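You operate a simulated robot arm through the tools that you are given. There is no shell and no other tool.

You run a simulated two-armed robot. Do the job below in one go: nothing can be reset, and whatever is moved stays where it is left.

Task
Take the OFF sign down and start the beige cabinet's heater on FULL.
Fine: sign out of its holder and on the side shelf before you switch on; the white pipes' red lever open, green selector at FULL, so that the RUN lamp lights. Set down upright: yellow sign.

Only the result counts: the job must be done as asked and must still hold three seconds after the hand-in. Knocking over, shifting, dropping, spilling or breaking anything else fails it.

Robot
Two 7-joint arms with two-finger parallel grippers on one trunk that stands fixed in place. Base frame: the origin is at the foot of the trunk, x ahead of it, y to its left, z up. Units: mm, degrees, N and s.
The left shoulder is at [71, 156, 1305], the right one opposite. Each reaches about 1231 mm from its shoulder. Payload 3.91 kg a hand.
The TCP of each hand is the grasp point between the finger pads, 30 mm short of the fingertips. In the tool frame z runs along the fingers and y along their closing line. The gripper opens to 110 mm. The fingers are 20 mm wide and 10 mm thick; the gripper's body (48 by 112 mm) begins 55 mm behind the TCP.
Orientation is told as [roll, pitch, yaw] about the base's x, y, z axes, in that order, counted from this pose: with the fingers straight down and closing along the base's y, the tool's x points along the base's -x, its y along +y and its z along -z.

Tools
- The arms move only by the tool send_rows. It takes "left_plan", "right_plan" or both (then of equal length, played together; a hand with none holds still); each is a list that holds one entry, the list of rows, each a list of 7 numbers: the shift along the tool's x, y, z in mm, then the turn, a rotation vector about the tool's x, y, z in degrees, then the opening, from 0 (shut) to 1 (fully open). In form: [[[x, y, z, ax, ay, az, claw], ...]]. A call has 1 to 20 rows; each row shifts and turns the commanded pose from where the row before left it, along the tool's axes as they then stand. Rows are played at 5 a second. More than 50 mm and 8.6 degrees between two rows, or a gripper value outside its range, and nothing of the call is played. Where a pose cannot be reached the arm comes as near as it can. A force on the tool above 70 N (or 10 N above the force at the start of the call, whichever is more), or a blocked arm, ends the call early, and 0.2 s more pass. The fingers move at their own pace (about 108 mm/s each) and stop on an object; they squeeze with about 43 N. The grip force told is the motor's: it shows also when the fingers shut on nothing. Time passes only in rows, and 0.2 s behind the last, so rows that do not move let the fingers close. It gives the time, the measured TCP pose, the force on the tool (base axes), the opening and the grip force at its end, in the units of the frame above (readings bear some noise), with the torque about the TCP (base axes, N m) and any sound that the robot's microphone picked up.
- Cameras (640 x 400 px; columns grow to the right, rows downward): "scene" is now at [146.4, -47.2, 1555.7]; the picture's right is [-0.43, -0.90, 0.00], its down [-0.24, 0.11, -0.96] and it looks along [0.87, -0.41, -0.26] (base axes); focal length 344 px, centre (320, 200). "left" rides on the left gripper at [72, -17, -103] in its tool frame; the picture's right is [0.23, 0.97, 0.00], its down [-0.76, 0.18, -0.62] and it looks along [-0.61, 0.14, 0.78] (tool axes); focal length 222 px, centre (320, 200). "right" rides on the right gripper at [72, 17, -103] in its tool frame; the picture's right is [-0.23, 0.97, 0.00], its down [-0.76, -0.18, -0.62] and it looks along [-0.61, -0.14, 0.78] (tool axes); focal length 222 px, centre (320, 200). There is no depth. A picture from a camera that has moved, and an enlarged one, comes with that camera's place and axes in the base frame and with its lens. The place of the scene camera against the robot may be out by one fixed shift of up to 25 mm in any direction.
- capture(camera): a new picture of that camera. No time passes.
- lift_body(by): slides the trunk up (or, below 0, down) by that many mm; the arms and the scene camera ride with it, the base frame stays. It gives what a move gives, with no picture.
- head_to(pan, tilt): turns the head with the scene camera to pan (to the left, within 86 degrees either way) and tilt (down, from -29 to 69), counted from straight ahead of the robot. It gives what a move gives.
- zoom(camera, box): a new picture of the part [left, top, right, bottom] of that camera's present view, enlarged. No time passes.
- finish_job(): hands the job in; it is judged then, once.

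Nothing tells you positions but the pictures and the camera data. Unless the task says otherwise, let go and move clear before handing in.

The tools are called after "Request:" as name(argument=value, ...) on one line, values as JSON. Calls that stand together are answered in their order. send_rows: Moves the arms, as the interface text tells. Its arguments: {"type":"object","properties":{"left_plan":{"type":"array"},"right_plan":{"type":"array"}},"required":[]} The other tools are called the same way: lift_body (by) moves the trunk up or down; head_to (pan, tilt) turns the head that bears the scene camera; capture (camera) takes a picture; zoom (camera, box) takes an enlarged picture of a part of a camera's view; finish_job () hands the job in.

At the start:

```text
clock: 0.0
left_tcp_pos: [773.8, -28.0, 1490.7]
left_ee_rot: [0.0, 0.0, 0.1]
left_force: [-0.5, 0.1, -0.2]
left_moment: [-0.03, 0.01, -0.02]
left_opening: 110.1
left_gripper_force: 0.2
right_tcp_pos: [387.0, -508.2, 1518.7]
right_ee_rot: [0.1, -0.1, -0.1]
right_force: [-0.1, 0.6, 0.0]
right_moment: [-0.01, 0.02, 0.01]
right_opening: 109.8
right_gripper_force: 0.1
trunk travel left (down, up): [-750.0, 190.0]
head pan, tilt (commanded): [-25.4, 15.2]
```

scene: 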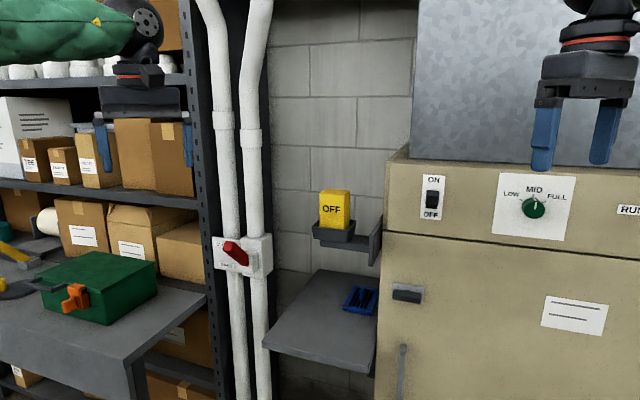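
right: 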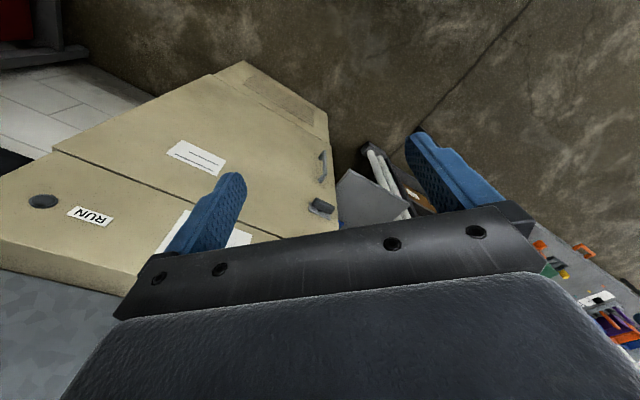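
left: 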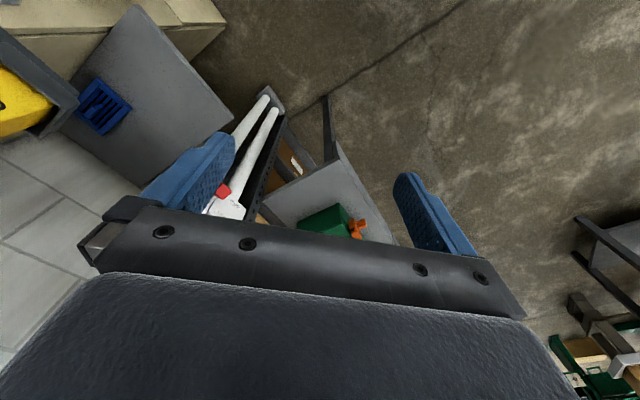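

I see a beige cabinet on the right with an ON/OFF rocker, a green LOW/MID/FULL selector and a RUN lamp. There is a yellow OFF sign in a holder, a grey side shelf below it, and white pipes with a red lever. I'll zoom in on each before moving anything.

Request:
zoom(camera="scene", box=[260, 160, 420, 260])

Request:
zoom(camera="scene", box=[190, 200, 310, 300])

Request:
zoom(camera="scene", box=[400, 150, 640, 300])

Request:
zoom(camera="scene", box=[250, 240, 450, 400])

```text
4.00 times, centred on (340, 210) of scene
camera zoom: at [146.4, -47.2, 1555.7], right [-0.43, -0.9, 0.0], down [-0.24, 0.11, -0.96], along [0.87, -0.41, -0.26], focal length 1375 px, centre (240, 160)
```

zoom: 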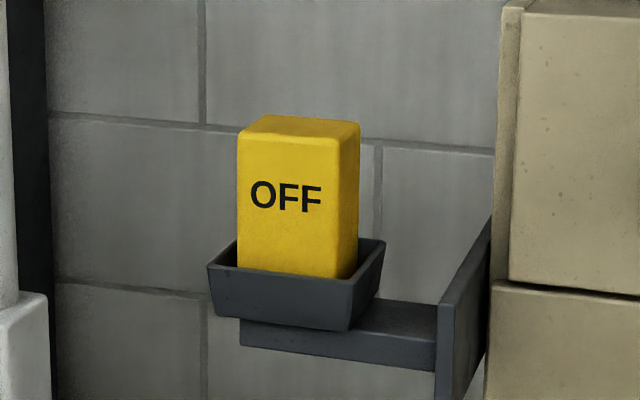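

```text
4.00 times, centred on (250, 250) of scene
camera zoom: at [146.4, -47.2, 1555.7], right [-0.43, -0.9, 0.0], down [-0.24, 0.11, -0.96], along [0.87, -0.41, -0.26], focal length 1375 px, centre (600, 0)
```

zoom: 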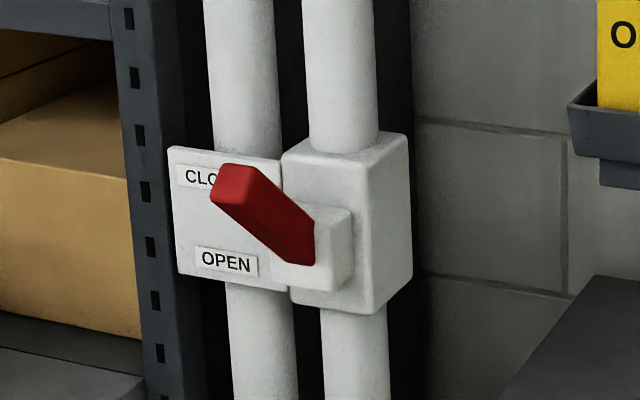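

```text
2.67 times, centred on (520, 225) of scene
camera zoom: at [146.4, -47.2, 1555.7], right [-0.43, -0.9, 0.0], down [-0.24, 0.11, -0.96], along [0.87, -0.41, -0.26], focal length 917 px, centre (-213, 133)
```

zoom: 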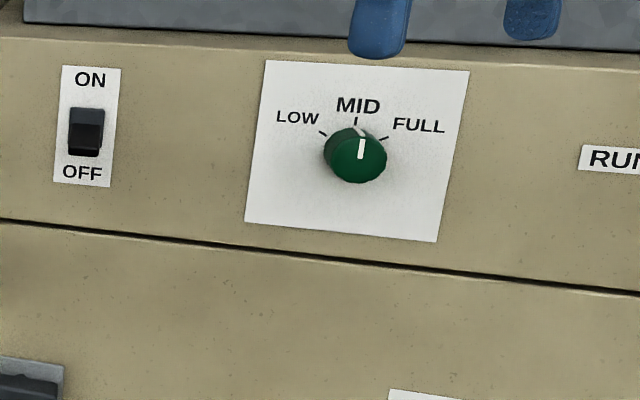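

```text
2.50 times, centred on (350, 320) of scene
camera zoom: at [146.4, -47.2, 1555.7], right [-0.43, -0.9, 0.0], down [-0.24, 0.11, -0.96], along [0.87, -0.41, -0.26], focal length 860 px, centre (245, -100)
```

zoom: 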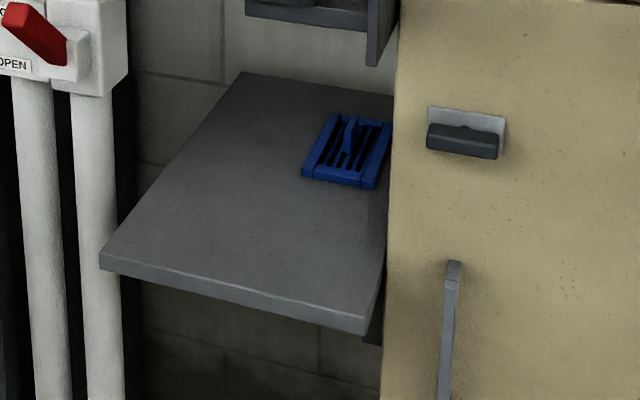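

The sign, valve lever, selector and rocker all appear to sit on faces turned about 45° to the base. To get depth I'll raise the trunk as a vertical stereo baseline and take pictures there.

Request:
lift_body(by=180)

```text
clock: 2.0
left_tcp_pos: [772.9, -29.0, 1671.2]
left_ee_rot: [0.1, -0.1, 0.0]
left_force: [-0.1, -0.5, -0.3]
left_moment: [0.0, -0.02, -0.02]
left_opening: 109.9
left_gripper_force: 0.1
right_tcp_pos: [387.3, -509.6, 1697.3]
right_ee_rot: [0.1, 0.0, -0.1]
right_force: [0.0, -0.2, -0.4]
right_moment: [0.0, 0.04, -0.02]
right_opening: 110.2
right_gripper_force: 0.2
trunk travel left (down, up): [-930.0, 10.0]
head pan, tilt (commanded): [-25.4, 15.2]
```

The trunk is up 180 mm. I'll take the same views again to measure disparities.

Request:
capture(camera="scene")

Request:
zoom(camera="scene", box=[260, 80, 420, 180])

Request:
zoom(camera="scene", box=[260, 180, 420, 280])

Request:
zoom(camera="scene", box=[190, 220, 350, 320])

Request:
zoom(camera="scene", box=[400, 200, 640, 350])

Request:
zoom(camera="scene", box=[250, 240, 490, 390])

```text
taken
camera scene: at [146.6, -47.3, 1735.6], right [-0.43, -0.9, 0.0], down [-0.24, 0.11, -0.96], along [0.87, -0.41, -0.26], focal length 344 px, centre (320, 200)
```

scene: 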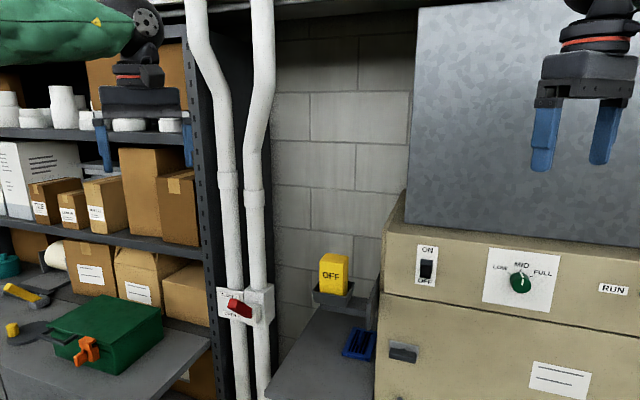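

```text
4.00 times, centred on (340, 130) of scene
camera zoom: at [146.6, -47.3, 1735.6], right [-0.43, -0.9, 0.0], down [-0.24, 0.11, -0.96], along [0.87, -0.41, -0.26], focal length 1375 px, centre (240, 480)
```

zoom: 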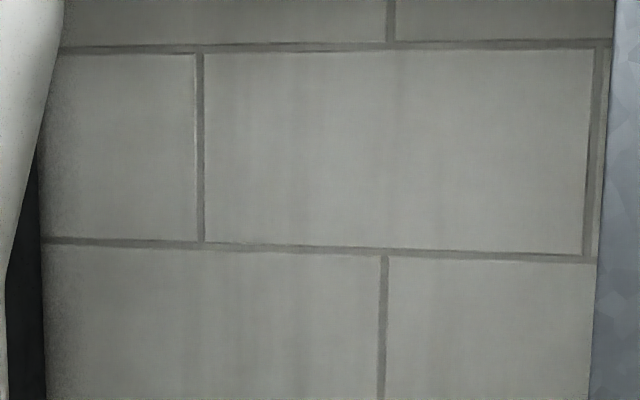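

```text
4.00 times, centred on (340, 230) of scene
camera zoom: at [146.6, -47.3, 1735.6], right [-0.43, -0.9, 0.0], down [-0.24, 0.11, -0.96], along [0.87, -0.41, -0.26], focal length 1375 px, centre (240, 80)
```

zoom: 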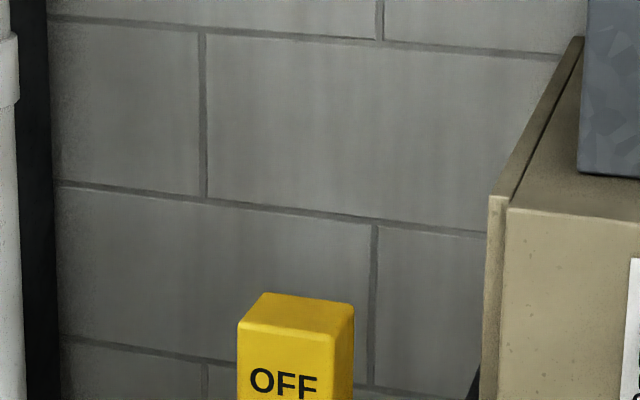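

```text
4.00 times, centred on (270, 270) of scene
camera zoom: at [146.6, -47.3, 1735.6], right [-0.43, -0.9, 0.0], down [-0.24, 0.11, -0.96], along [0.87, -0.41, -0.26], focal length 1375 px, centre (520, -80)
```

zoom: 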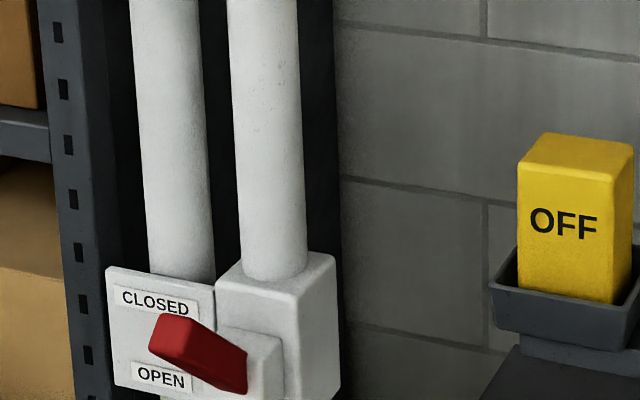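

```text
2.67 times, centred on (520, 275) of scene
camera zoom: at [146.6, -47.3, 1735.6], right [-0.43, -0.9, 0.0], down [-0.24, 0.11, -0.96], along [0.87, -0.41, -0.26], focal length 917 px, centre (-213, 0)
```

zoom: 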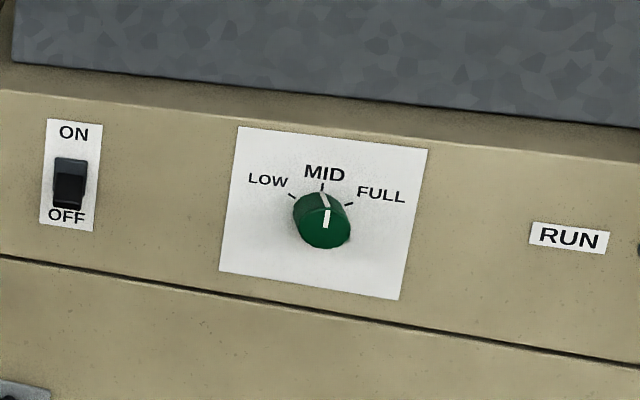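

```text
2.67 times, centred on (370, 315) of scene
camera zoom: at [146.6, -47.3, 1735.6], right [-0.43, -0.9, 0.0], down [-0.24, 0.11, -0.96], along [0.87, -0.41, -0.26], focal length 917 px, centre (187, -107)
```

zoom: 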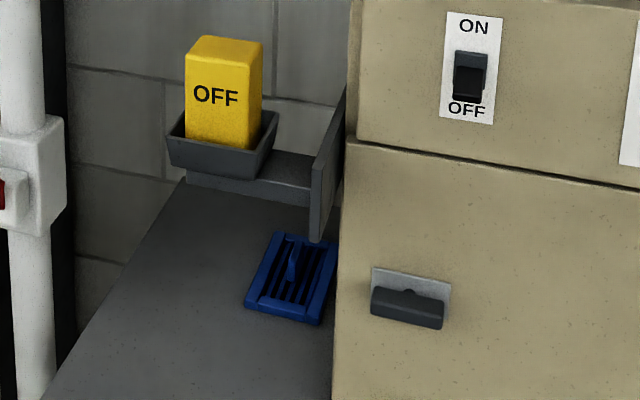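

Two-view triangulation puts the cabinet face at 45° to the base, the sign near (880, -437), the knob near (584, -761, 1345) and the lever tip near (1067, -193, 1195). The scene camera may be offset, so I'll zoom on both grippers, whose positions I know, to calibrate it.

Request:
zoom(camera="scene", box=[510, 30, 640, 190])

Request:
zoom(camera="scene", box=[80, 40, 220, 190])

Request:
capture(camera="left")

Request:
capture(camera="right")

```text
2.50 times, centred on (575, 110) of scene
camera zoom: at [146.6, -47.3, 1735.6], right [-0.43, -0.9, 0.0], down [-0.24, 0.11, -0.96], along [0.87, -0.41, -0.26], focal length 860 px, centre (-318, 425)
```

zoom: 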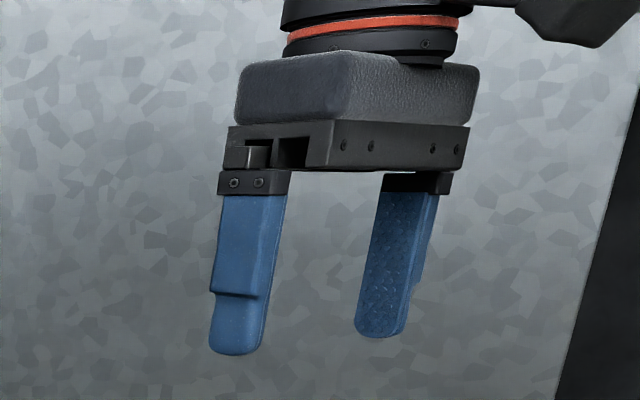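

```text
2.67 times, centred on (150, 115) of scene
camera zoom: at [146.6, -47.3, 1735.6], right [-0.43, -0.9, 0.0], down [-0.24, 0.11, -0.96], along [0.87, -0.41, -0.26], focal length 917 px, centre (773, 427)
```

zoom: 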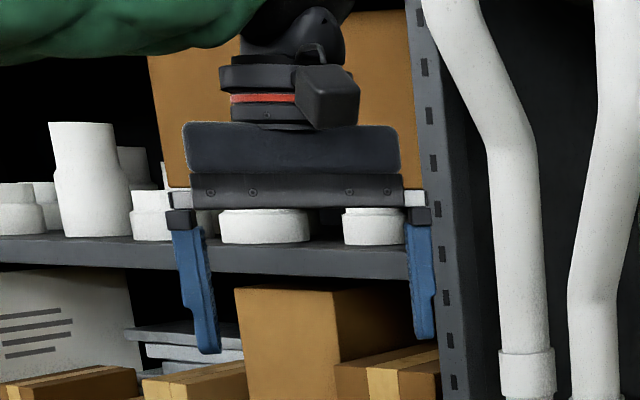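

```text
taken
camera left: at [702.2, -45.9, 1774.0], right [-0.23, 0.97, 0.0], down [0.76, 0.18, 0.62], along [0.61, 0.14, -0.78], focal length 222 px, centre (320, 200)
```

left: 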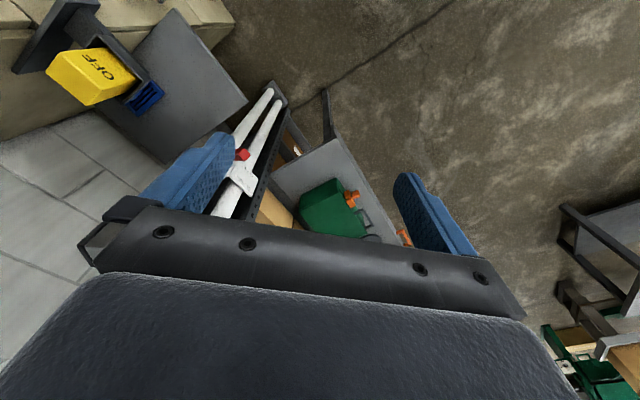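

```text
taken
camera right: at [314.5, -494.0, 1801.5], right [0.23, 0.97, 0.0], down [0.76, -0.18, 0.62], along [0.61, -0.14, -0.78], focal length 222 px, centre (320, 200)
```

right: 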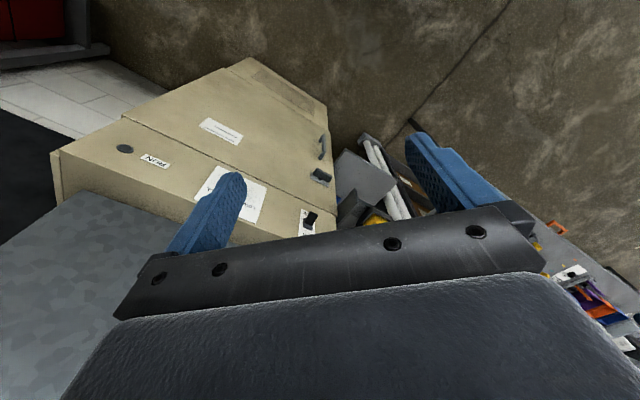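

The grippers show the scene camera's reading is off by roughly (-8, +6, +5) mm, so I'll correct for that and then refine with the wrist camera. I'll turn the right hand to yaw -45° and tilt it 45° forward, still well clear of everything.

Request:
send_rows(right_plan=[[[0, 0, 0, 0, 0, 7.5, 1], [0, 0, 0, 0, 0, 7.5, 1], [0, 0, 0, 0, 0, 7.5, 1], [0, 0, 0, 0, 0, 7.5, 1], [0, 0, 0, 0, 0, 7.5, 1], [0, 0, 0, 0, 0, 7.5, 1], [0, 0, 0, 0, -7.5, 0, 1], [0, 0, 0, 0, -7.5, 0, 1], [0, 0, 0, 0, -7.5, 0, 1], [0, 0, 0, 0, -7.5, 0, 1], [0, 0, 0, 0, -7.5, 0, 1], [0, 0, 0, 0, -7.5, 0, 1]]])

```text
clock: 4.6
left_tcp_pos: [773.2, -28.9, 1670.7]
left_ee_rot: [0.0, 0.1, 0.1]
left_force: [0.4, 0.0, -0.5]
left_moment: [-0.02, -0.02, 0.01]
left_opening: 110.2
left_gripper_force: 0.0
right_tcp_pos: [387.6, -509.1, 1699.7]
right_ee_rot: [0.1, -45.1, -45.0]
right_force: [-0.6, -0.3, 0.1]
right_moment: [-0.01, 0.01, -0.02]
right_opening: 110.0
right_gripper_force: 0.1
trunk travel left (down, up): [-930.0, 10.0]
head pan, tilt (commanded): [-25.4, 15.2]
```

The rotation came out as planned. Next I'll move the right hand to a standoff in front of and above the sign, about 150 mm back along the finger axis.

Request:
send_rows(right_plan=[[[5.3, 33.2, 26.6, 0, 0, 0, 1], [5.3, 33.2, 26.6, 0, 0, 0, 1], [5.3, 33.2, 26.6, 0, 0, 0, 1], [5.3, 33.2, 26.6, 0, 0, 0, 1], [5.3, 33.2, 26.6, 0, 0, 0, 1], [5.3, 33.2, 26.6, 0, 0, 0, 1], [5.3, 33.2, 26.6, 0, 0, 0, 1], [5.3, 33.2, 26.6, 0, 0, 0, 1], [5.3, 33.2, 26.6, 0, 0, 0, 1], [5.3, 33.2, 26.6, 0, 0, 0, 1], [5.3, 33.2, 26.6, 0, 0, 0, 1]]])

Request:
capture(camera="right")

Request:
capture(camera="scene")

```text
clock: 7.0
left_tcp_pos: [777.9, -28.1, 1669.2]
left_ee_rot: [0.0, 0.1, 0.1]
left_force: [0.7, -0.1, -0.3]
left_moment: [0.05, 0.06, -0.02]
left_opening: 110.1
left_gripper_force: 0.1
right_tcp_pos: [762.9, -371.4, 1451.6]
right_ee_rot: [-0.1, -44.9, -44.8]
right_force: [0.6, -0.7, 0.0]
right_moment: [0.0, 0.02, -0.03]
right_opening: 109.9
right_gripper_force: 0.1
trunk travel left (down, up): [-930.0, 10.0]
head pan, tilt (commanded): [-25.4, 15.2]
```

```text
taken
camera right: at [687.1, -270.4, 1471.9], right [0.8, 0.57, 0.16], down [-0.05, -0.19, 0.98], along [0.59, -0.8, -0.13], focal length 222 px, centre (320, 200)
```

right: 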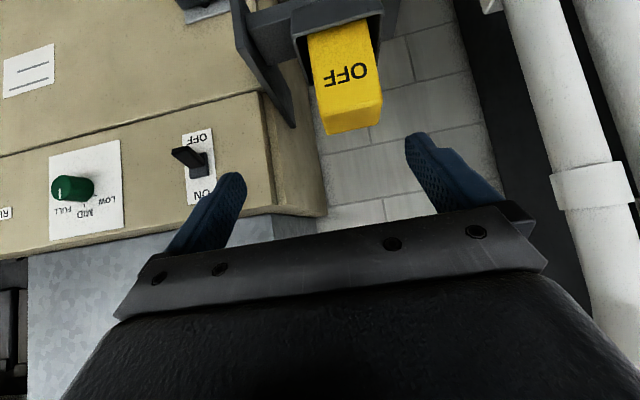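

```text
taken
camera scene: at [150.1, -46.1, 1735.4], right [-0.43, -0.9, 0.0], down [-0.24, 0.11, -0.96], along [0.87, -0.42, -0.26], focal length 344 px, centre (320, 200)
```

scene: 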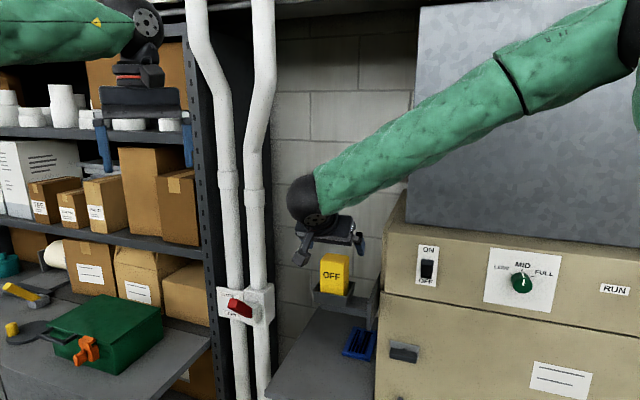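

The right hand is above and in front of the sign, and the wrist camera (upside down) sees sign, selector and rocker. I'll zoom the wrist camera on these to locate them accurately.

Request:
zoom(camera="right", box=[260, 0, 420, 150])

Request:
zoom(camera="right", box=[30, 110, 230, 240])

Request:
zoom(camera="scene", box=[270, 160, 430, 310])

```text
2.67 times, centred on (340, 75) of right
camera zoom: at [687.1, -270.4, 1471.9], right [0.8, 0.57, 0.16], down [-0.05, -0.19, 0.98], along [0.59, -0.8, -0.13], focal length 592 px, centre (267, 533)
```

zoom: 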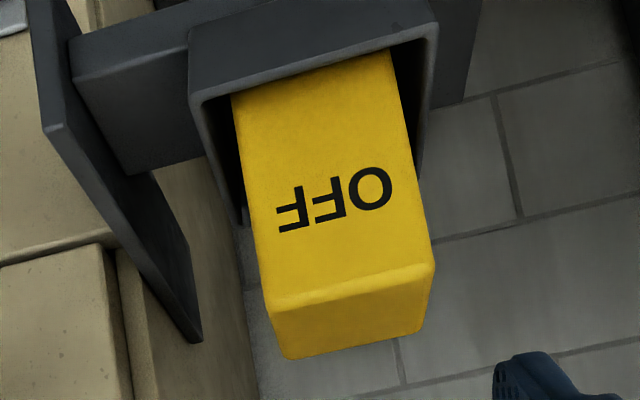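

```text
3.08 times, centred on (130, 175) of right
camera zoom: at [687.1, -270.4, 1471.9], right [0.8, 0.57, 0.16], down [-0.05, -0.19, 0.98], along [0.59, -0.8, -0.13], focal length 684 px, centre (905, 277)
```

zoom: 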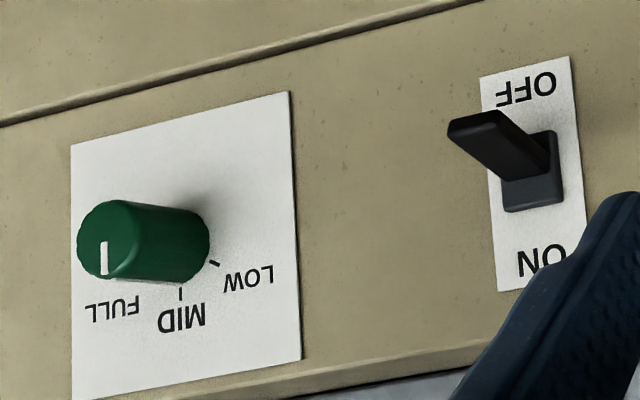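

```text
2.67 times, centred on (350, 235) of scene
camera zoom: at [150.1, -46.1, 1735.4], right [-0.43, -0.9, 0.0], down [-0.24, 0.11, -0.96], along [0.87, -0.42, -0.26], focal length 917 px, centre (240, 107)
```

zoom: 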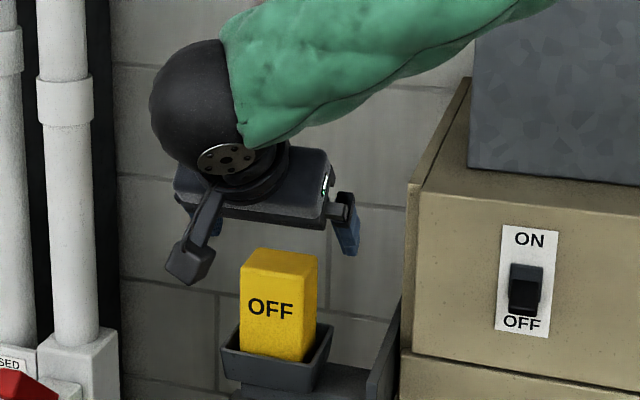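

The toggle switch is a lever pointing out and down at OFF, and the selector knob sticks out with its pointer at MID. The wrist view puts the sign centre at about (875, -435) with its top at z 1354, which agrees with the corrected scene estimate. I'll line up and come down most of the way.

Request:
send_rows(right_plan=[[[5.4, 34.2, 0, 0, 0, 0, 1], [0, 0, 30, 0, 0, 0, 1], [0, 0, 30, 0, 0, 0, 1], [0, 0, 30, 0, 0, 0, 1], [0, 0, 0, 0, 0, 0, 1]]])

Request:
capture(camera="right")

Request:
zoom(camera="scene", box=[270, 190, 430, 310])

```text
clock: 8.2
left_tcp_pos: [774.5, -27.8, 1670.0]
left_ee_rot: [0.0, -0.1, 0.0]
left_force: [0.1, 1.0, -0.9]
left_moment: [-0.03, 0.02, 0.0]
left_opening: 110.0
left_gripper_force: 0.1
right_tcp_pos: [830.7, -386.6, 1382.3]
right_ee_rot: [-0.1, -45.0, -45.0]
right_force: [-0.1, 0.5, 0.2]
right_moment: [-0.01, -0.01, 0.01]
right_opening: 110.1
right_gripper_force: 0.1
trunk travel left (down, up): [-930.0, 10.0]
head pan, tilt (commanded): [-25.4, 15.2]
```

```text
taken
camera right: at [753.3, -287.2, 1403.7], right [0.8, 0.58, 0.16], down [-0.06, -0.19, 0.98], along [0.6, -0.79, -0.12], focal length 222 px, centre (320, 200)
```

right: 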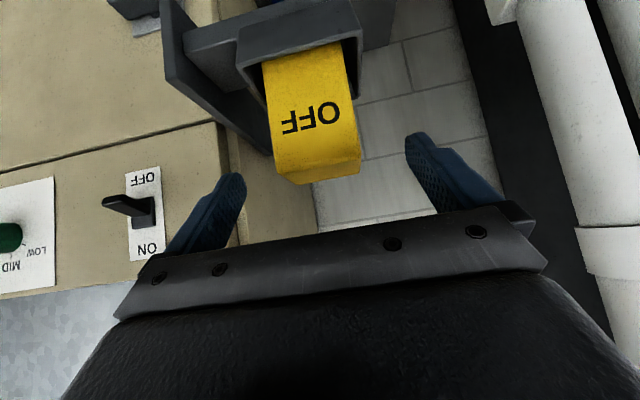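

```text
3.33 times, centred on (350, 250) of scene
camera zoom: at [147.6, -45.9, 1735.6], right [-0.43, -0.9, 0.0], down [-0.24, 0.11, -0.96], along [0.87, -0.41, -0.26], focal length 1146 px, centre (220, 33)
```

zoom: 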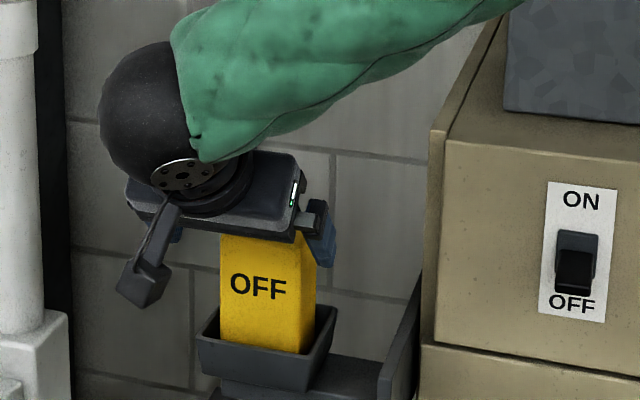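

The fingers straddle the sign with about 90 mm left to go. One more wrist zoom to check the centring before closing in.

Request:
zoom(camera="right", box=[220, 20, 460, 200])

```text
2.22 times, centred on (340, 110) of right
camera zoom: at [753.3, -287.2, 1403.7], right [0.8, 0.58, 0.16], down [-0.06, -0.19, 0.98], along [0.6, -0.79, -0.12], focal length 494 px, centre (276, 400)
```

zoom: 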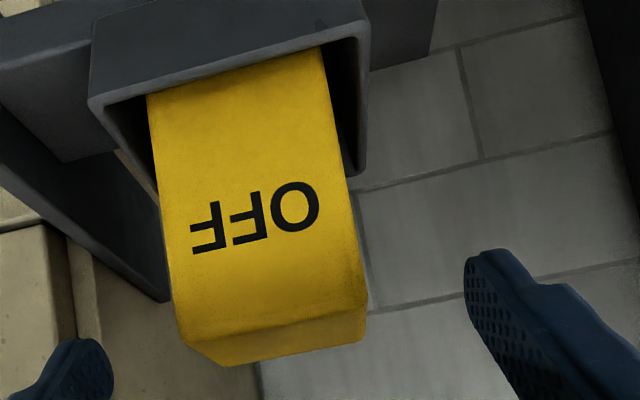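

The check agrees within a few mm: sign centre at n≈-924, r≈-309.5. I'll move in the last 87 mm and close the fingers.

Request:
send_rows(right_plan=[[[-2, -4.5, 0, 0, 0, 0, 1], [0, 0, 30, 0, 0, 0, 1], [0, 0, 30, 0, 0, 0, 1], [0, 0, 27, 0, 0, 0, 1], [0, 0, 0, 0, 0, 0, 1], [0, 0, 0, 0, 0, 0, 1]]])

Request:
capture(camera="right")

Request:
zoom(camera="scene", box=[270, 190, 430, 310])

```text
clock: 9.6
left_tcp_pos: [773.3, -29.3, 1671.2]
left_ee_rot: [0.0, 0.0, 0.0]
left_force: [0.0, 0.1, 0.3]
left_moment: [0.02, -0.02, 0.0]
left_opening: 110.1
left_gripper_force: 0.1
right_tcp_pos: [872.4, -434.5, 1321.3]
right_ee_rot: [0.1, -45.0, -45.0]
right_force: [-0.1, -0.5, -0.4]
right_moment: [0.0, -0.03, 0.01]
right_opening: 109.9
right_gripper_force: 0.1
trunk travel left (down, up): [-930.0, 10.0]
head pan, tilt (commanded): [-25.4, 15.2]
```

```text
taken
camera right: at [794.9, -334.7, 1342.6], right [0.8, 0.58, 0.16], down [-0.06, -0.2, 0.98], along [0.59, -0.79, -0.12], focal length 222 px, centre (320, 200)
```

right: 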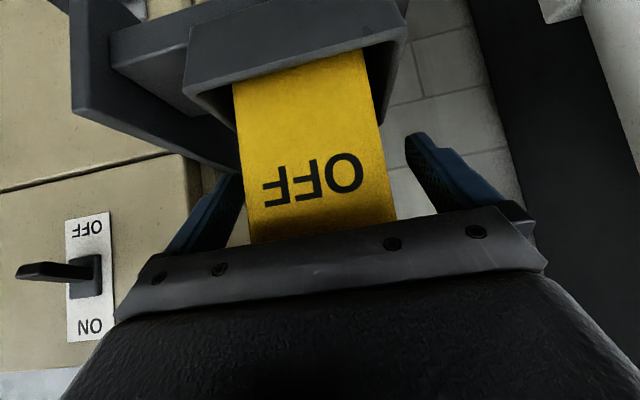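

```text
3.33 times, centred on (350, 250) of scene
camera zoom: at [146.8, -46.9, 1735.7], right [-0.43, -0.9, 0.0], down [-0.24, 0.11, -0.96], along [0.87, -0.41, -0.26], focal length 1146 px, centre (220, 33)
```

zoom: 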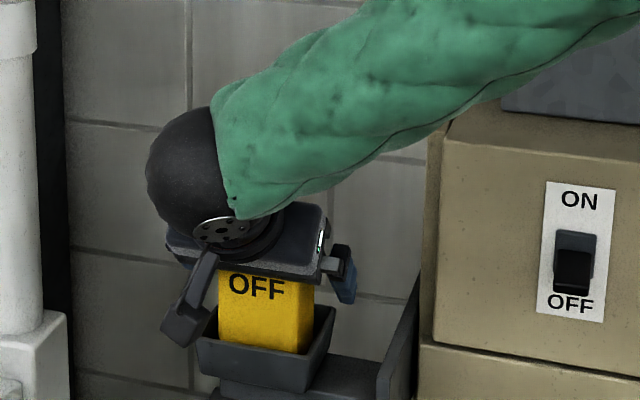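

The fingers are level with the sign's sides and the force is near zero. Closing now.

Request:
send_rows(right_plan=[[[0, 0, 0, 0, 0, 0, 0.7], [0, 0, 0, 0, 0, 0, 0.55], [0, 0, 0, 0, 0, 0, 0.4], [0, 0, 0, 0, 0, 0, 0.2], [0, 0, 0, 0, 0, 0, 0], [0, 0, 0, 0, 0, 0, 0]]])

Request:
capture(camera="right")

```text
clock: 11.0
left_tcp_pos: [773.1, -29.3, 1670.4]
left_ee_rot: [0.0, -0.1, 0.1]
left_force: [-0.1, 0.5, 0.5]
left_moment: [0.0, 0.02, -0.01]
left_opening: 110.2
left_gripper_force: 0.0
right_tcp_pos: [871.3, -433.8, 1320.7]
right_ee_rot: [0.1, -45.0, -45.0]
right_force: [0.5, 0.2, -0.6]
right_moment: [-0.03, 0.01, 0.02]
right_opening: 65.7
right_gripper_force: 42.6
trunk travel left (down, up): [-930.0, 10.0]
head pan, tilt (commanded): [-25.4, 15.2]
```

```text
taken
camera right: at [795.0, -334.8, 1342.6], right [0.8, 0.58, 0.16], down [-0.06, -0.2, 0.98], along [0.59, -0.79, -0.12], focal length 222 px, centre (320, 200)
```

right: 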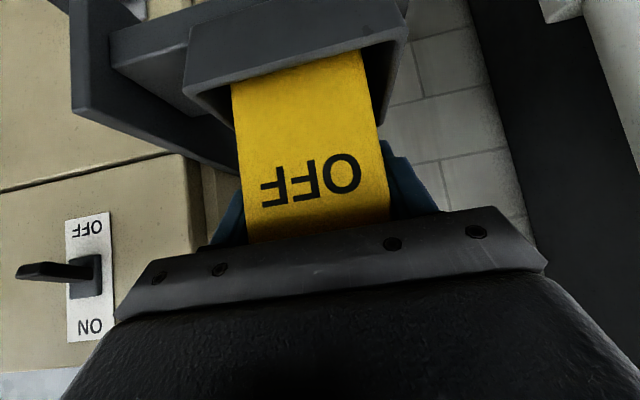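

The grip is solid at 65.7 mm and 42.6 N. I'll lift straight up about 80 mm to clear the tray.

Request:
send_rows(right_plan=[[[-5, 0, -5, 0, 0, 0, 0], [-8, 0, -8, 0, 0, 0, 0], [-10, 0, -10, 0, 0, 0, 0], [-12, 0, -12, 0, 0, 0, 0], [-12, 0, -12, 0, 0, 0, 0], [-12, 0, -12, 0, 0, 0, 0], [0, 0, 0, 0, 0, 0, 0]]])

Request:
capture(camera="right")

Request:
zoom(camera="scene", box=[230, 160, 430, 310])

```text
clock: 12.6
left_tcp_pos: [775.0, -30.6, 1671.8]
left_ee_rot: [0.0, 0.0, 0.0]
left_force: [-0.1, 0.7, -0.4]
left_moment: [-0.01, 0.04, -0.01]
left_opening: 109.7
left_gripper_force: 0.0
right_tcp_pos: [870.5, -435.5, 1405.4]
right_ee_rot: [0.0, -45.1, -44.9]
right_force: [0.1, -0.8, -1.8]
right_moment: [0.0, 0.01, -0.01]
right_opening: 65.6
right_gripper_force: 43.2
trunk travel left (down, up): [-930.0, 10.0]
head pan, tilt (commanded): [-25.4, 15.2]
```

```text
taken
camera right: at [794.8, -335.6, 1427.2], right [0.8, 0.58, 0.16], down [-0.06, -0.2, 0.98], along [0.59, -0.79, -0.12], focal length 222 px, centre (320, 200)
```

right: 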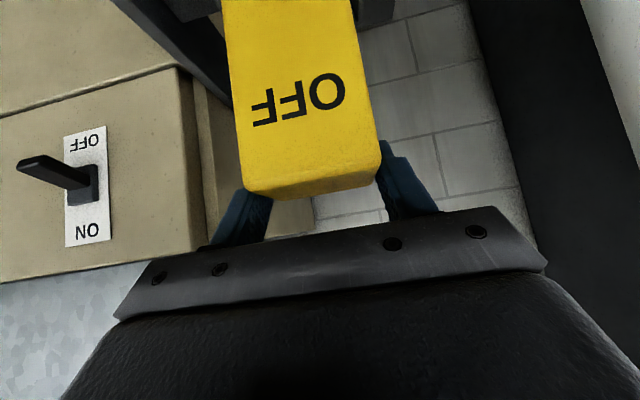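

```text
2.67 times, centred on (330, 235) of scene
camera zoom: at [147.3, -47.2, 1735.6], right [-0.43, -0.9, 0.0], down [-0.24, 0.11, -0.96], along [0.87, -0.41, -0.26], focal length 917 px, centre (293, 107)
```

zoom: 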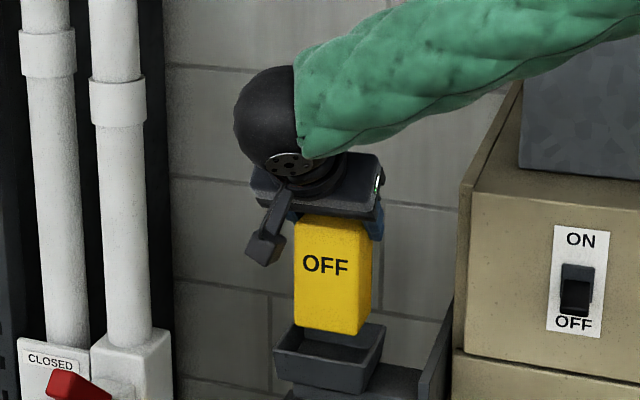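

The hand rose 85 mm but the sign moved down in the wrist view, so it slipped in the grip. I need to know how it is held now and whether it's clear of the tray, so I'll zoom in.

Request:
zoom(camera="right", box=[180, 0, 460, 220])

Request:
zoom(camera="scene", box=[300, 210, 400, 310])

Request:
capture(camera="left")

```text
1.82 times, centred on (320, 110) of right
camera zoom: at [794.8, -335.6, 1427.2], right [0.8, 0.58, 0.16], down [-0.06, -0.2, 0.98], along [0.59, -0.79, -0.12], focal length 404 px, centre (320, 364)
```

zoom: 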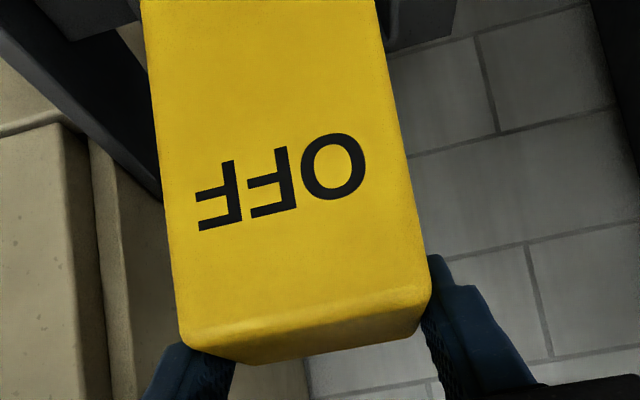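

```text
4.00 times, centred on (350, 260) of scene
camera zoom: at [147.3, -47.2, 1735.6], right [-0.43, -0.9, 0.0], down [-0.24, 0.11, -0.96], along [0.87, -0.41, -0.26], focal length 1375 px, centre (200, -40)
```

zoom: 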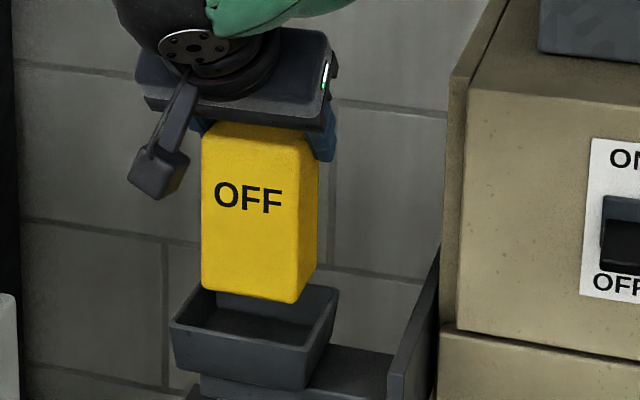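

```text
taken
camera left: at [702.9, -45.9, 1773.8], right [-0.23, 0.97, 0.0], down [0.76, 0.18, 0.62], along [0.61, 0.14, -0.78], focal length 222 px, centre (320, 200)
```

left: 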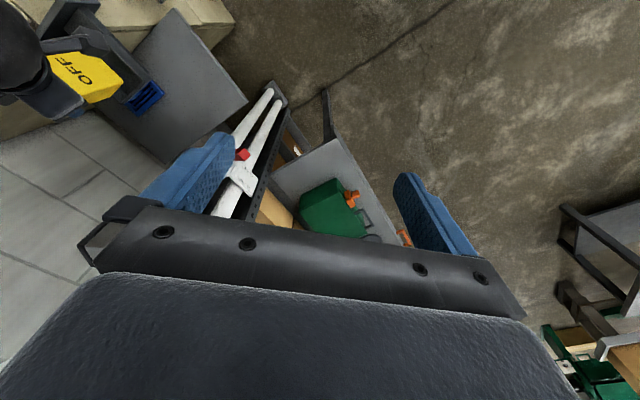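

The sign is fully out of the tray and hanging upright, but the fingers now hold only its top rear (top z≈1405, bottom z≈1296). Grip is still 43 N and it weighs under 2 N, so I'll carry it gently to the open left part of the shelf.

Request:
send_rows(right_plan=[[[-7, 0, -7, 0, 0, 0, 0], [-7, 0, -7, 0, 0, 0, 0], [0, 10, 0, 0, 0, 0, 0], [0, 16, 0, 0, 0, 0, 0], [0, 20, 0, 0, 0, 0, 0], [0, 20, 0, 0, 0, 0, 0], [0, 20, 0, 0, 0, 0, 0], [0, 20, 0, 0, 0, 0, 0], [0, 18, 0, 0, 0, 0, 0], [0, 12, 0, 0, 0, 0, 0], [0, 4, 0, 0, 0, 0, 0], [0, 0, 0, 0, 0, 0, 0]]])

Request:
capture(camera="right")

Request:
capture(camera="scene")

```text
clock: 15.2
left_tcp_pos: [773.3, -27.6, 1670.3]
left_ee_rot: [0.1, -0.1, 0.0]
left_force: [-0.2, 0.2, -0.2]
left_moment: [0.03, 0.0, -0.05]
left_opening: 110.0
left_gripper_force: 0.0
right_tcp_pos: [969.4, -336.2, 1426.0]
right_ee_rot: [0.0, -45.0, -45.0]
right_force: [-1.0, -0.3, -1.0]
right_moment: [-0.01, -0.01, 0.0]
right_opening: 65.3
right_gripper_force: 42.6
trunk travel left (down, up): [-930.0, 10.0]
head pan, tilt (commanded): [-25.4, 15.2]
```

```text
taken
camera right: at [892.5, -236.4, 1447.1], right [0.8, 0.58, 0.16], down [-0.06, -0.2, 0.98], along [0.59, -0.79, -0.12], focal length 222 px, centre (320, 200)
```

right: 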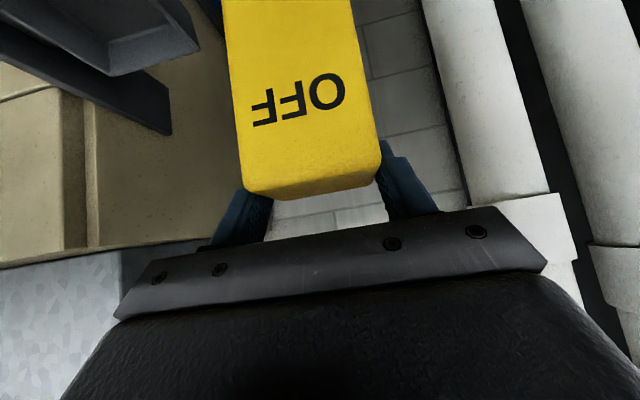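

```text
taken
camera scene: at [147.0, -46.9, 1735.7], right [-0.43, -0.9, 0.0], down [-0.24, 0.11, -0.96], along [0.87, -0.41, -0.26], focal length 344 px, centre (320, 200)
```

scene: 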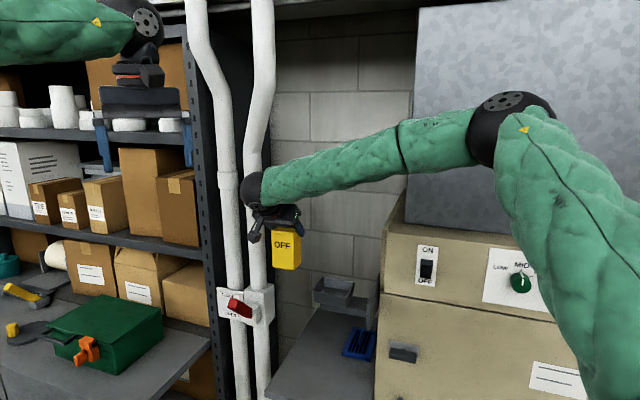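

No further slip. I'll shift the sign inward over the shelf, then lower the trunk 300 mm so the arm keeps its present safe shape.

Request:
send_rows(right_plan=[[[-6, 0, 6, 0, 0, 0, 0], [-10, 0, 10, 0, 0, 0, 0], [-8, 0, 8, 0, 0, 0, 0], [-2, 0, 2, 0, 0, 0, 0], [0, 0, 0, 0, 0, 0, 0]]])

Request:
lift_body(by=-300)

Request:
capture(camera="scene")

Request:
capture(camera="right")

Request:
capture(camera="left")

```text
clock: 16.4
left_tcp_pos: [772.7, -29.9, 1672.7]
left_ee_rot: [-0.1, 0.0, 0.0]
left_force: [-0.4, -0.4, -0.2]
left_moment: [0.01, 0.02, 0.01]
left_opening: 110.1
left_gripper_force: 0.0
right_tcp_pos: [993.5, -361.2, 1425.3]
right_ee_rot: [0.0, -45.0, -44.9]
right_force: [0.2, -0.1, -1.2]
right_moment: [0.01, 0.0, -0.02]
right_opening: 65.4
right_gripper_force: 42.9
trunk travel left (down, up): [-930.0, 10.0]
head pan, tilt (commanded): [-25.4, 15.2]
```

```text
clock: 19.4
left_tcp_pos: [773.2, -30.0, 1370.7]
left_ee_rot: [0.0, 0.0, 0.0]
left_force: [-0.5, -0.3, 0.5]
left_moment: [0.01, 0.03, -0.01]
left_opening: 109.8
left_gripper_force: 0.1
right_tcp_pos: [994.6, -361.9, 1126.1]
right_ee_rot: [0.0, -45.0, -45.0]
right_force: [0.4, 0.4, -1.2]
right_moment: [0.0, -0.05, -0.03]
right_opening: 65.6
right_gripper_force: 42.9
trunk travel left (down, up): [-630.0, 310.0]
head pan, tilt (commanded): [-25.4, 15.2]
```

```text
taken
camera scene: at [146.7, -47.0, 1435.7], right [-0.43, -0.9, 0.0], down [-0.24, 0.11, -0.96], along [0.87, -0.41, -0.26], focal length 344 px, centre (320, 200)
```

scene: 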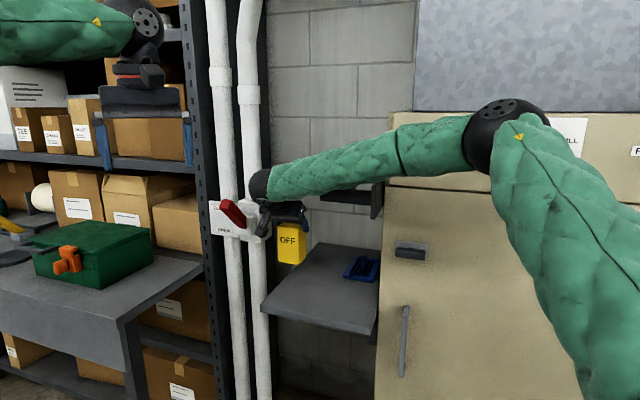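

```text
taken
camera right: at [918.3, -261.8, 1147.3], right [0.8, 0.58, 0.16], down [-0.06, -0.2, 0.98], along [0.59, -0.79, -0.12], focal length 222 px, centre (320, 200)
```

right: 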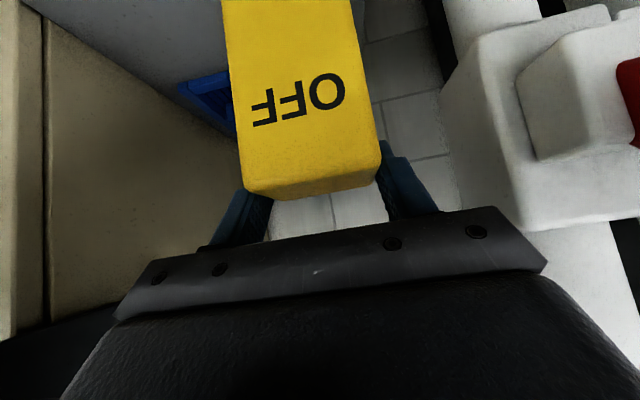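

```text
taken
camera left: at [702.3, -45.7, 1474.1], right [-0.23, 0.97, 0.0], down [0.76, 0.18, 0.62], along [0.61, 0.14, -0.78], focal length 222 px, centre (320, 200)
```

left: 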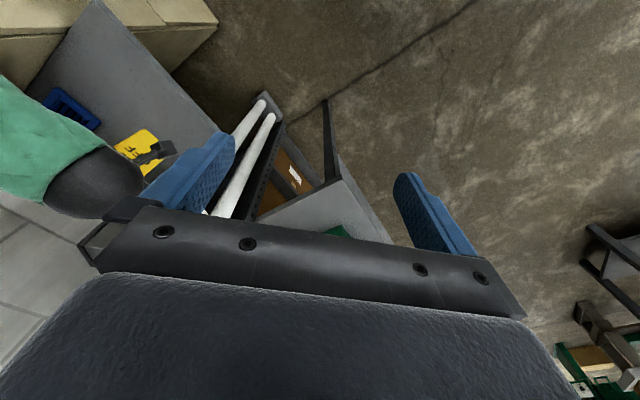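

The sign now hangs over the shelf and nothing was touched. I'll zoom to measure the shelf's edges and height before lowering further.

Request:
zoom(camera="scene", box=[240, 200, 400, 350])

Request:
zoom(camera="left", box=[0, 0, 280, 220])

Request:
zoom(camera="scene", box=[190, 160, 330, 260])

```text
2.67 times, centred on (320, 275) of scene
camera zoom: at [146.7, -47.0, 1435.7], right [-0.43, -0.9, 0.0], down [-0.24, 0.11, -0.96], along [0.87, -0.41, -0.26], focal length 917 px, centre (320, 0)
```

zoom: 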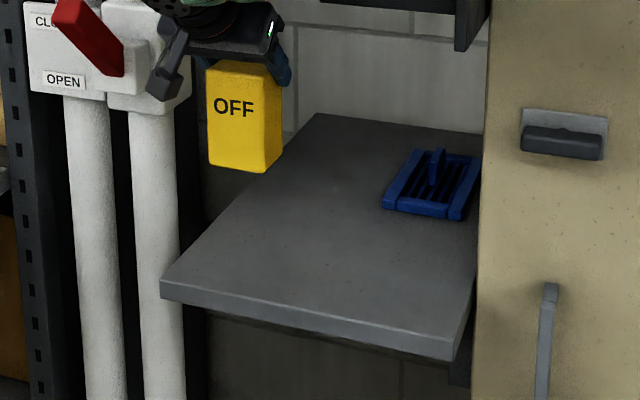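

```text
1.82 times, centred on (140, 110) of left
camera zoom: at [702.3, -45.7, 1474.1], right [-0.23, 0.97, 0.0], down [0.76, 0.18, 0.62], along [0.61, 0.14, -0.78], focal length 404 px, centre (647, 364)
```

zoom: 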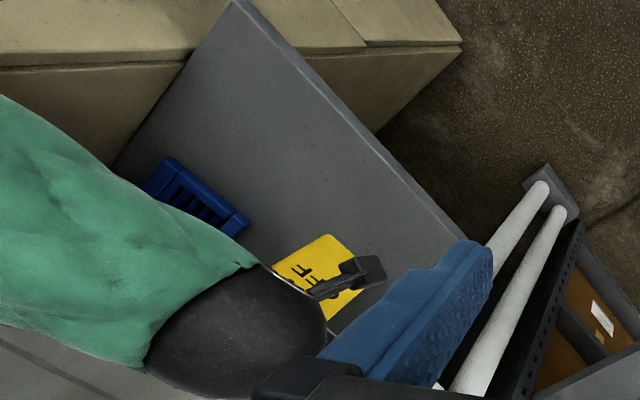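

```text
4.00 times, centred on (260, 210) of scene
camera zoom: at [146.7, -47.0, 1435.7], right [-0.43, -0.9, 0.0], down [-0.24, 0.11, -0.96], along [0.87, -0.41, -0.26], focal length 1375 px, centre (560, 160)
```

zoom: 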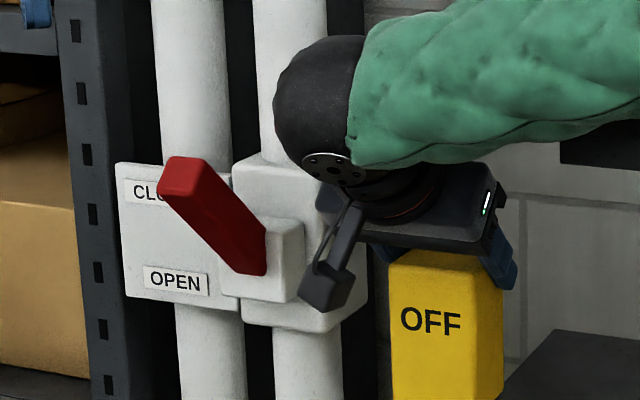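

Shelf top is at z≈890 and the sign bottom at about 1017, with the footprint well inside the edges and clear of the blue item. I'll lower 95 mm, then feel for contact in small steps.

Request:
send_rows(right_plan=[[[6, 0, 6, 0, 0, 0, 0], [12, 0, 12, 0, 0, 0, 0], [14, 0, 14, 0, 0, 0, 0], [14, 0, 14, 0, 0, 0, 0], [12, 0, 12, 0, 0, 0, 0], [7, 0, 7, 0, 0, 0, 0], [2, 0, 2, 0, 0, 0, 0], [0, 0, 0, 0, 0, 0, 0]]])

Request:
zoom(camera="scene", box=[240, 200, 400, 350])

Request:
capture(camera="right")

```text
clock: 21.2
left_tcp_pos: [774.0, -28.4, 1371.5]
left_ee_rot: [-0.1, 0.1, 0.1]
left_force: [0.0, -1.0, -0.2]
left_moment: [-0.01, 0.01, 0.04]
left_opening: 110.0
left_gripper_force: 0.1
right_tcp_pos: [994.2, -361.5, 1030.6]
right_ee_rot: [0.1, -45.0, -44.9]
right_force: [-0.1, -0.9, -1.6]
right_moment: [0.02, -0.01, 0.0]
right_opening: 65.2
right_gripper_force: 42.9
trunk travel left (down, up): [-630.0, 310.0]
head pan, tilt (commanded): [-25.4, 15.2]
```

```text
2.67 times, centred on (320, 275) of scene
camera zoom: at [146.9, -47.0, 1435.6], right [-0.43, -0.9, 0.0], down [-0.24, 0.11, -0.96], along [0.87, -0.41, -0.26], focal length 917 px, centre (320, 0)
```

zoom: 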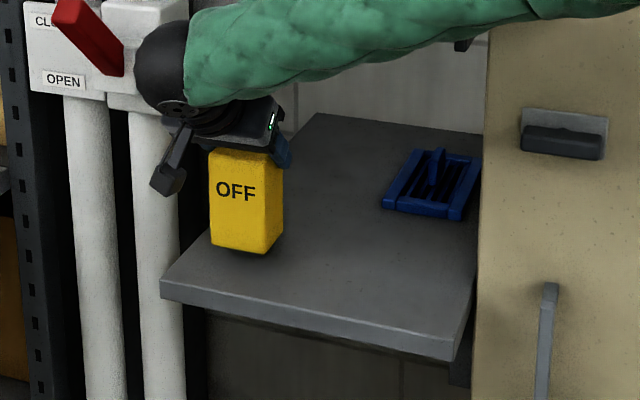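

```text
taken
camera right: at [918.1, -261.3, 1052.2], right [0.8, 0.58, 0.16], down [-0.06, -0.2, 0.98], along [0.59, -0.79, -0.12], focal length 222 px, centre (320, 200)
```

right: 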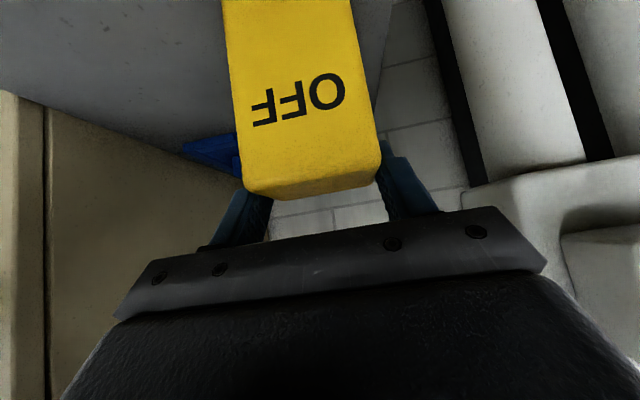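

The sign is about 20–30 mm above the shelf, judging by its shadow. I'll lower in short calls and watch the vertical force.

Request:
send_rows(right_plan=[[[3, 0, 3, 0, 0, 0, 0], [3, 0, 3, 0, 0, 0, 0], [3, 0, 3, 0, 0, 0, 0], [1.6, 0, 1.6, 0, 0, 0, 0], [0, 0, 0, 0, 0, 0, 0]]])

Request:
zoom(camera="scene", box=[270, 230, 350, 310])

```text
clock: 22.4
left_tcp_pos: [774.0, -27.9, 1370.4]
left_ee_rot: [0.0, 0.0, 0.0]
left_force: [-0.5, 0.6, -0.4]
left_moment: [0.03, 0.0, 0.0]
left_opening: 110.0
left_gripper_force: 0.2
right_tcp_pos: [990.7, -362.8, 1018.2]
right_ee_rot: [0.1, -44.9, -45.0]
right_force: [0.4, 0.2, -1.7]
right_moment: [-0.01, -0.02, 0.01]
right_opening: 65.6
right_gripper_force: 43.4
right hand out of reach, approached as far as the arm can: row 4
trunk travel left (down, up): [-630.0, 310.0]
head pan, tilt (commanded): [-25.4, 15.2]
```

```text
5.00 times, centred on (310, 270) of scene
camera zoom: at [146.8, -47.0, 1435.6], right [-0.43, -0.9, 0.0], down [-0.24, 0.11, -0.96], along [0.87, -0.41, -0.26], focal length 1719 px, centre (370, -150)
```

zoom: 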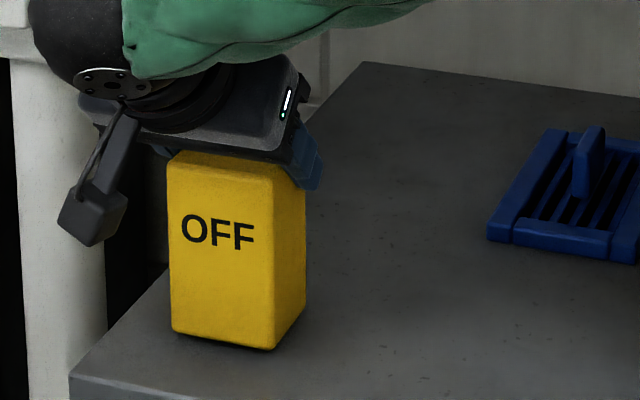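

The arm reached its limit on that last row, so I'll do the remaining descent with the trunk in small steps, checking force each time.

Request:
lift_body(by=-8)

Request:
zoom(camera="scene", box=[270, 230, 350, 310])

```text
clock: 23.0
left_tcp_pos: [773.7, -28.9, 1363.2]
left_ee_rot: [-0.1, 0.1, 0.0]
left_force: [0.1, 0.0, 0.0]
left_moment: [0.02, -0.04, 0.02]
left_opening: 109.9
left_gripper_force: 0.1
right_tcp_pos: [992.7, -362.7, 1009.9]
right_ee_rot: [0.1, -45.0, -45.0]
right_force: [0.3, 1.2, 4.3]
right_moment: [-0.09, 0.09, -0.02]
right_opening: 65.3
right_gripper_force: 43.0
trunk travel left (down, up): [-622.0, 318.0]
head pan, tilt (commanded): [-25.4, 15.2]
```

```text
5.00 times, centred on (310, 270) of scene
camera zoom: at [146.3, -46.8, 1427.8], right [-0.43, -0.9, 0.0], down [-0.24, 0.11, -0.96], along [0.87, -0.41, -0.26], focal length 1719 px, centre (370, -150)
```

zoom: 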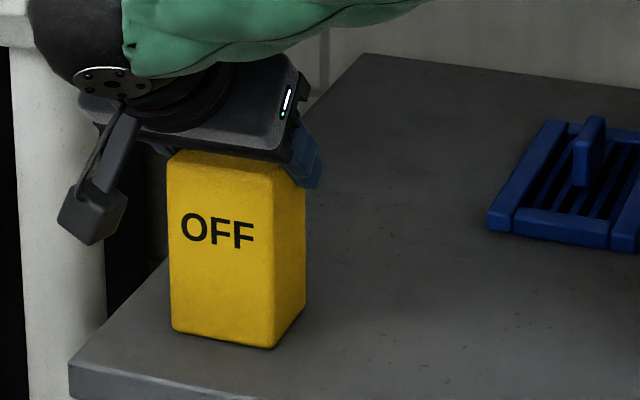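

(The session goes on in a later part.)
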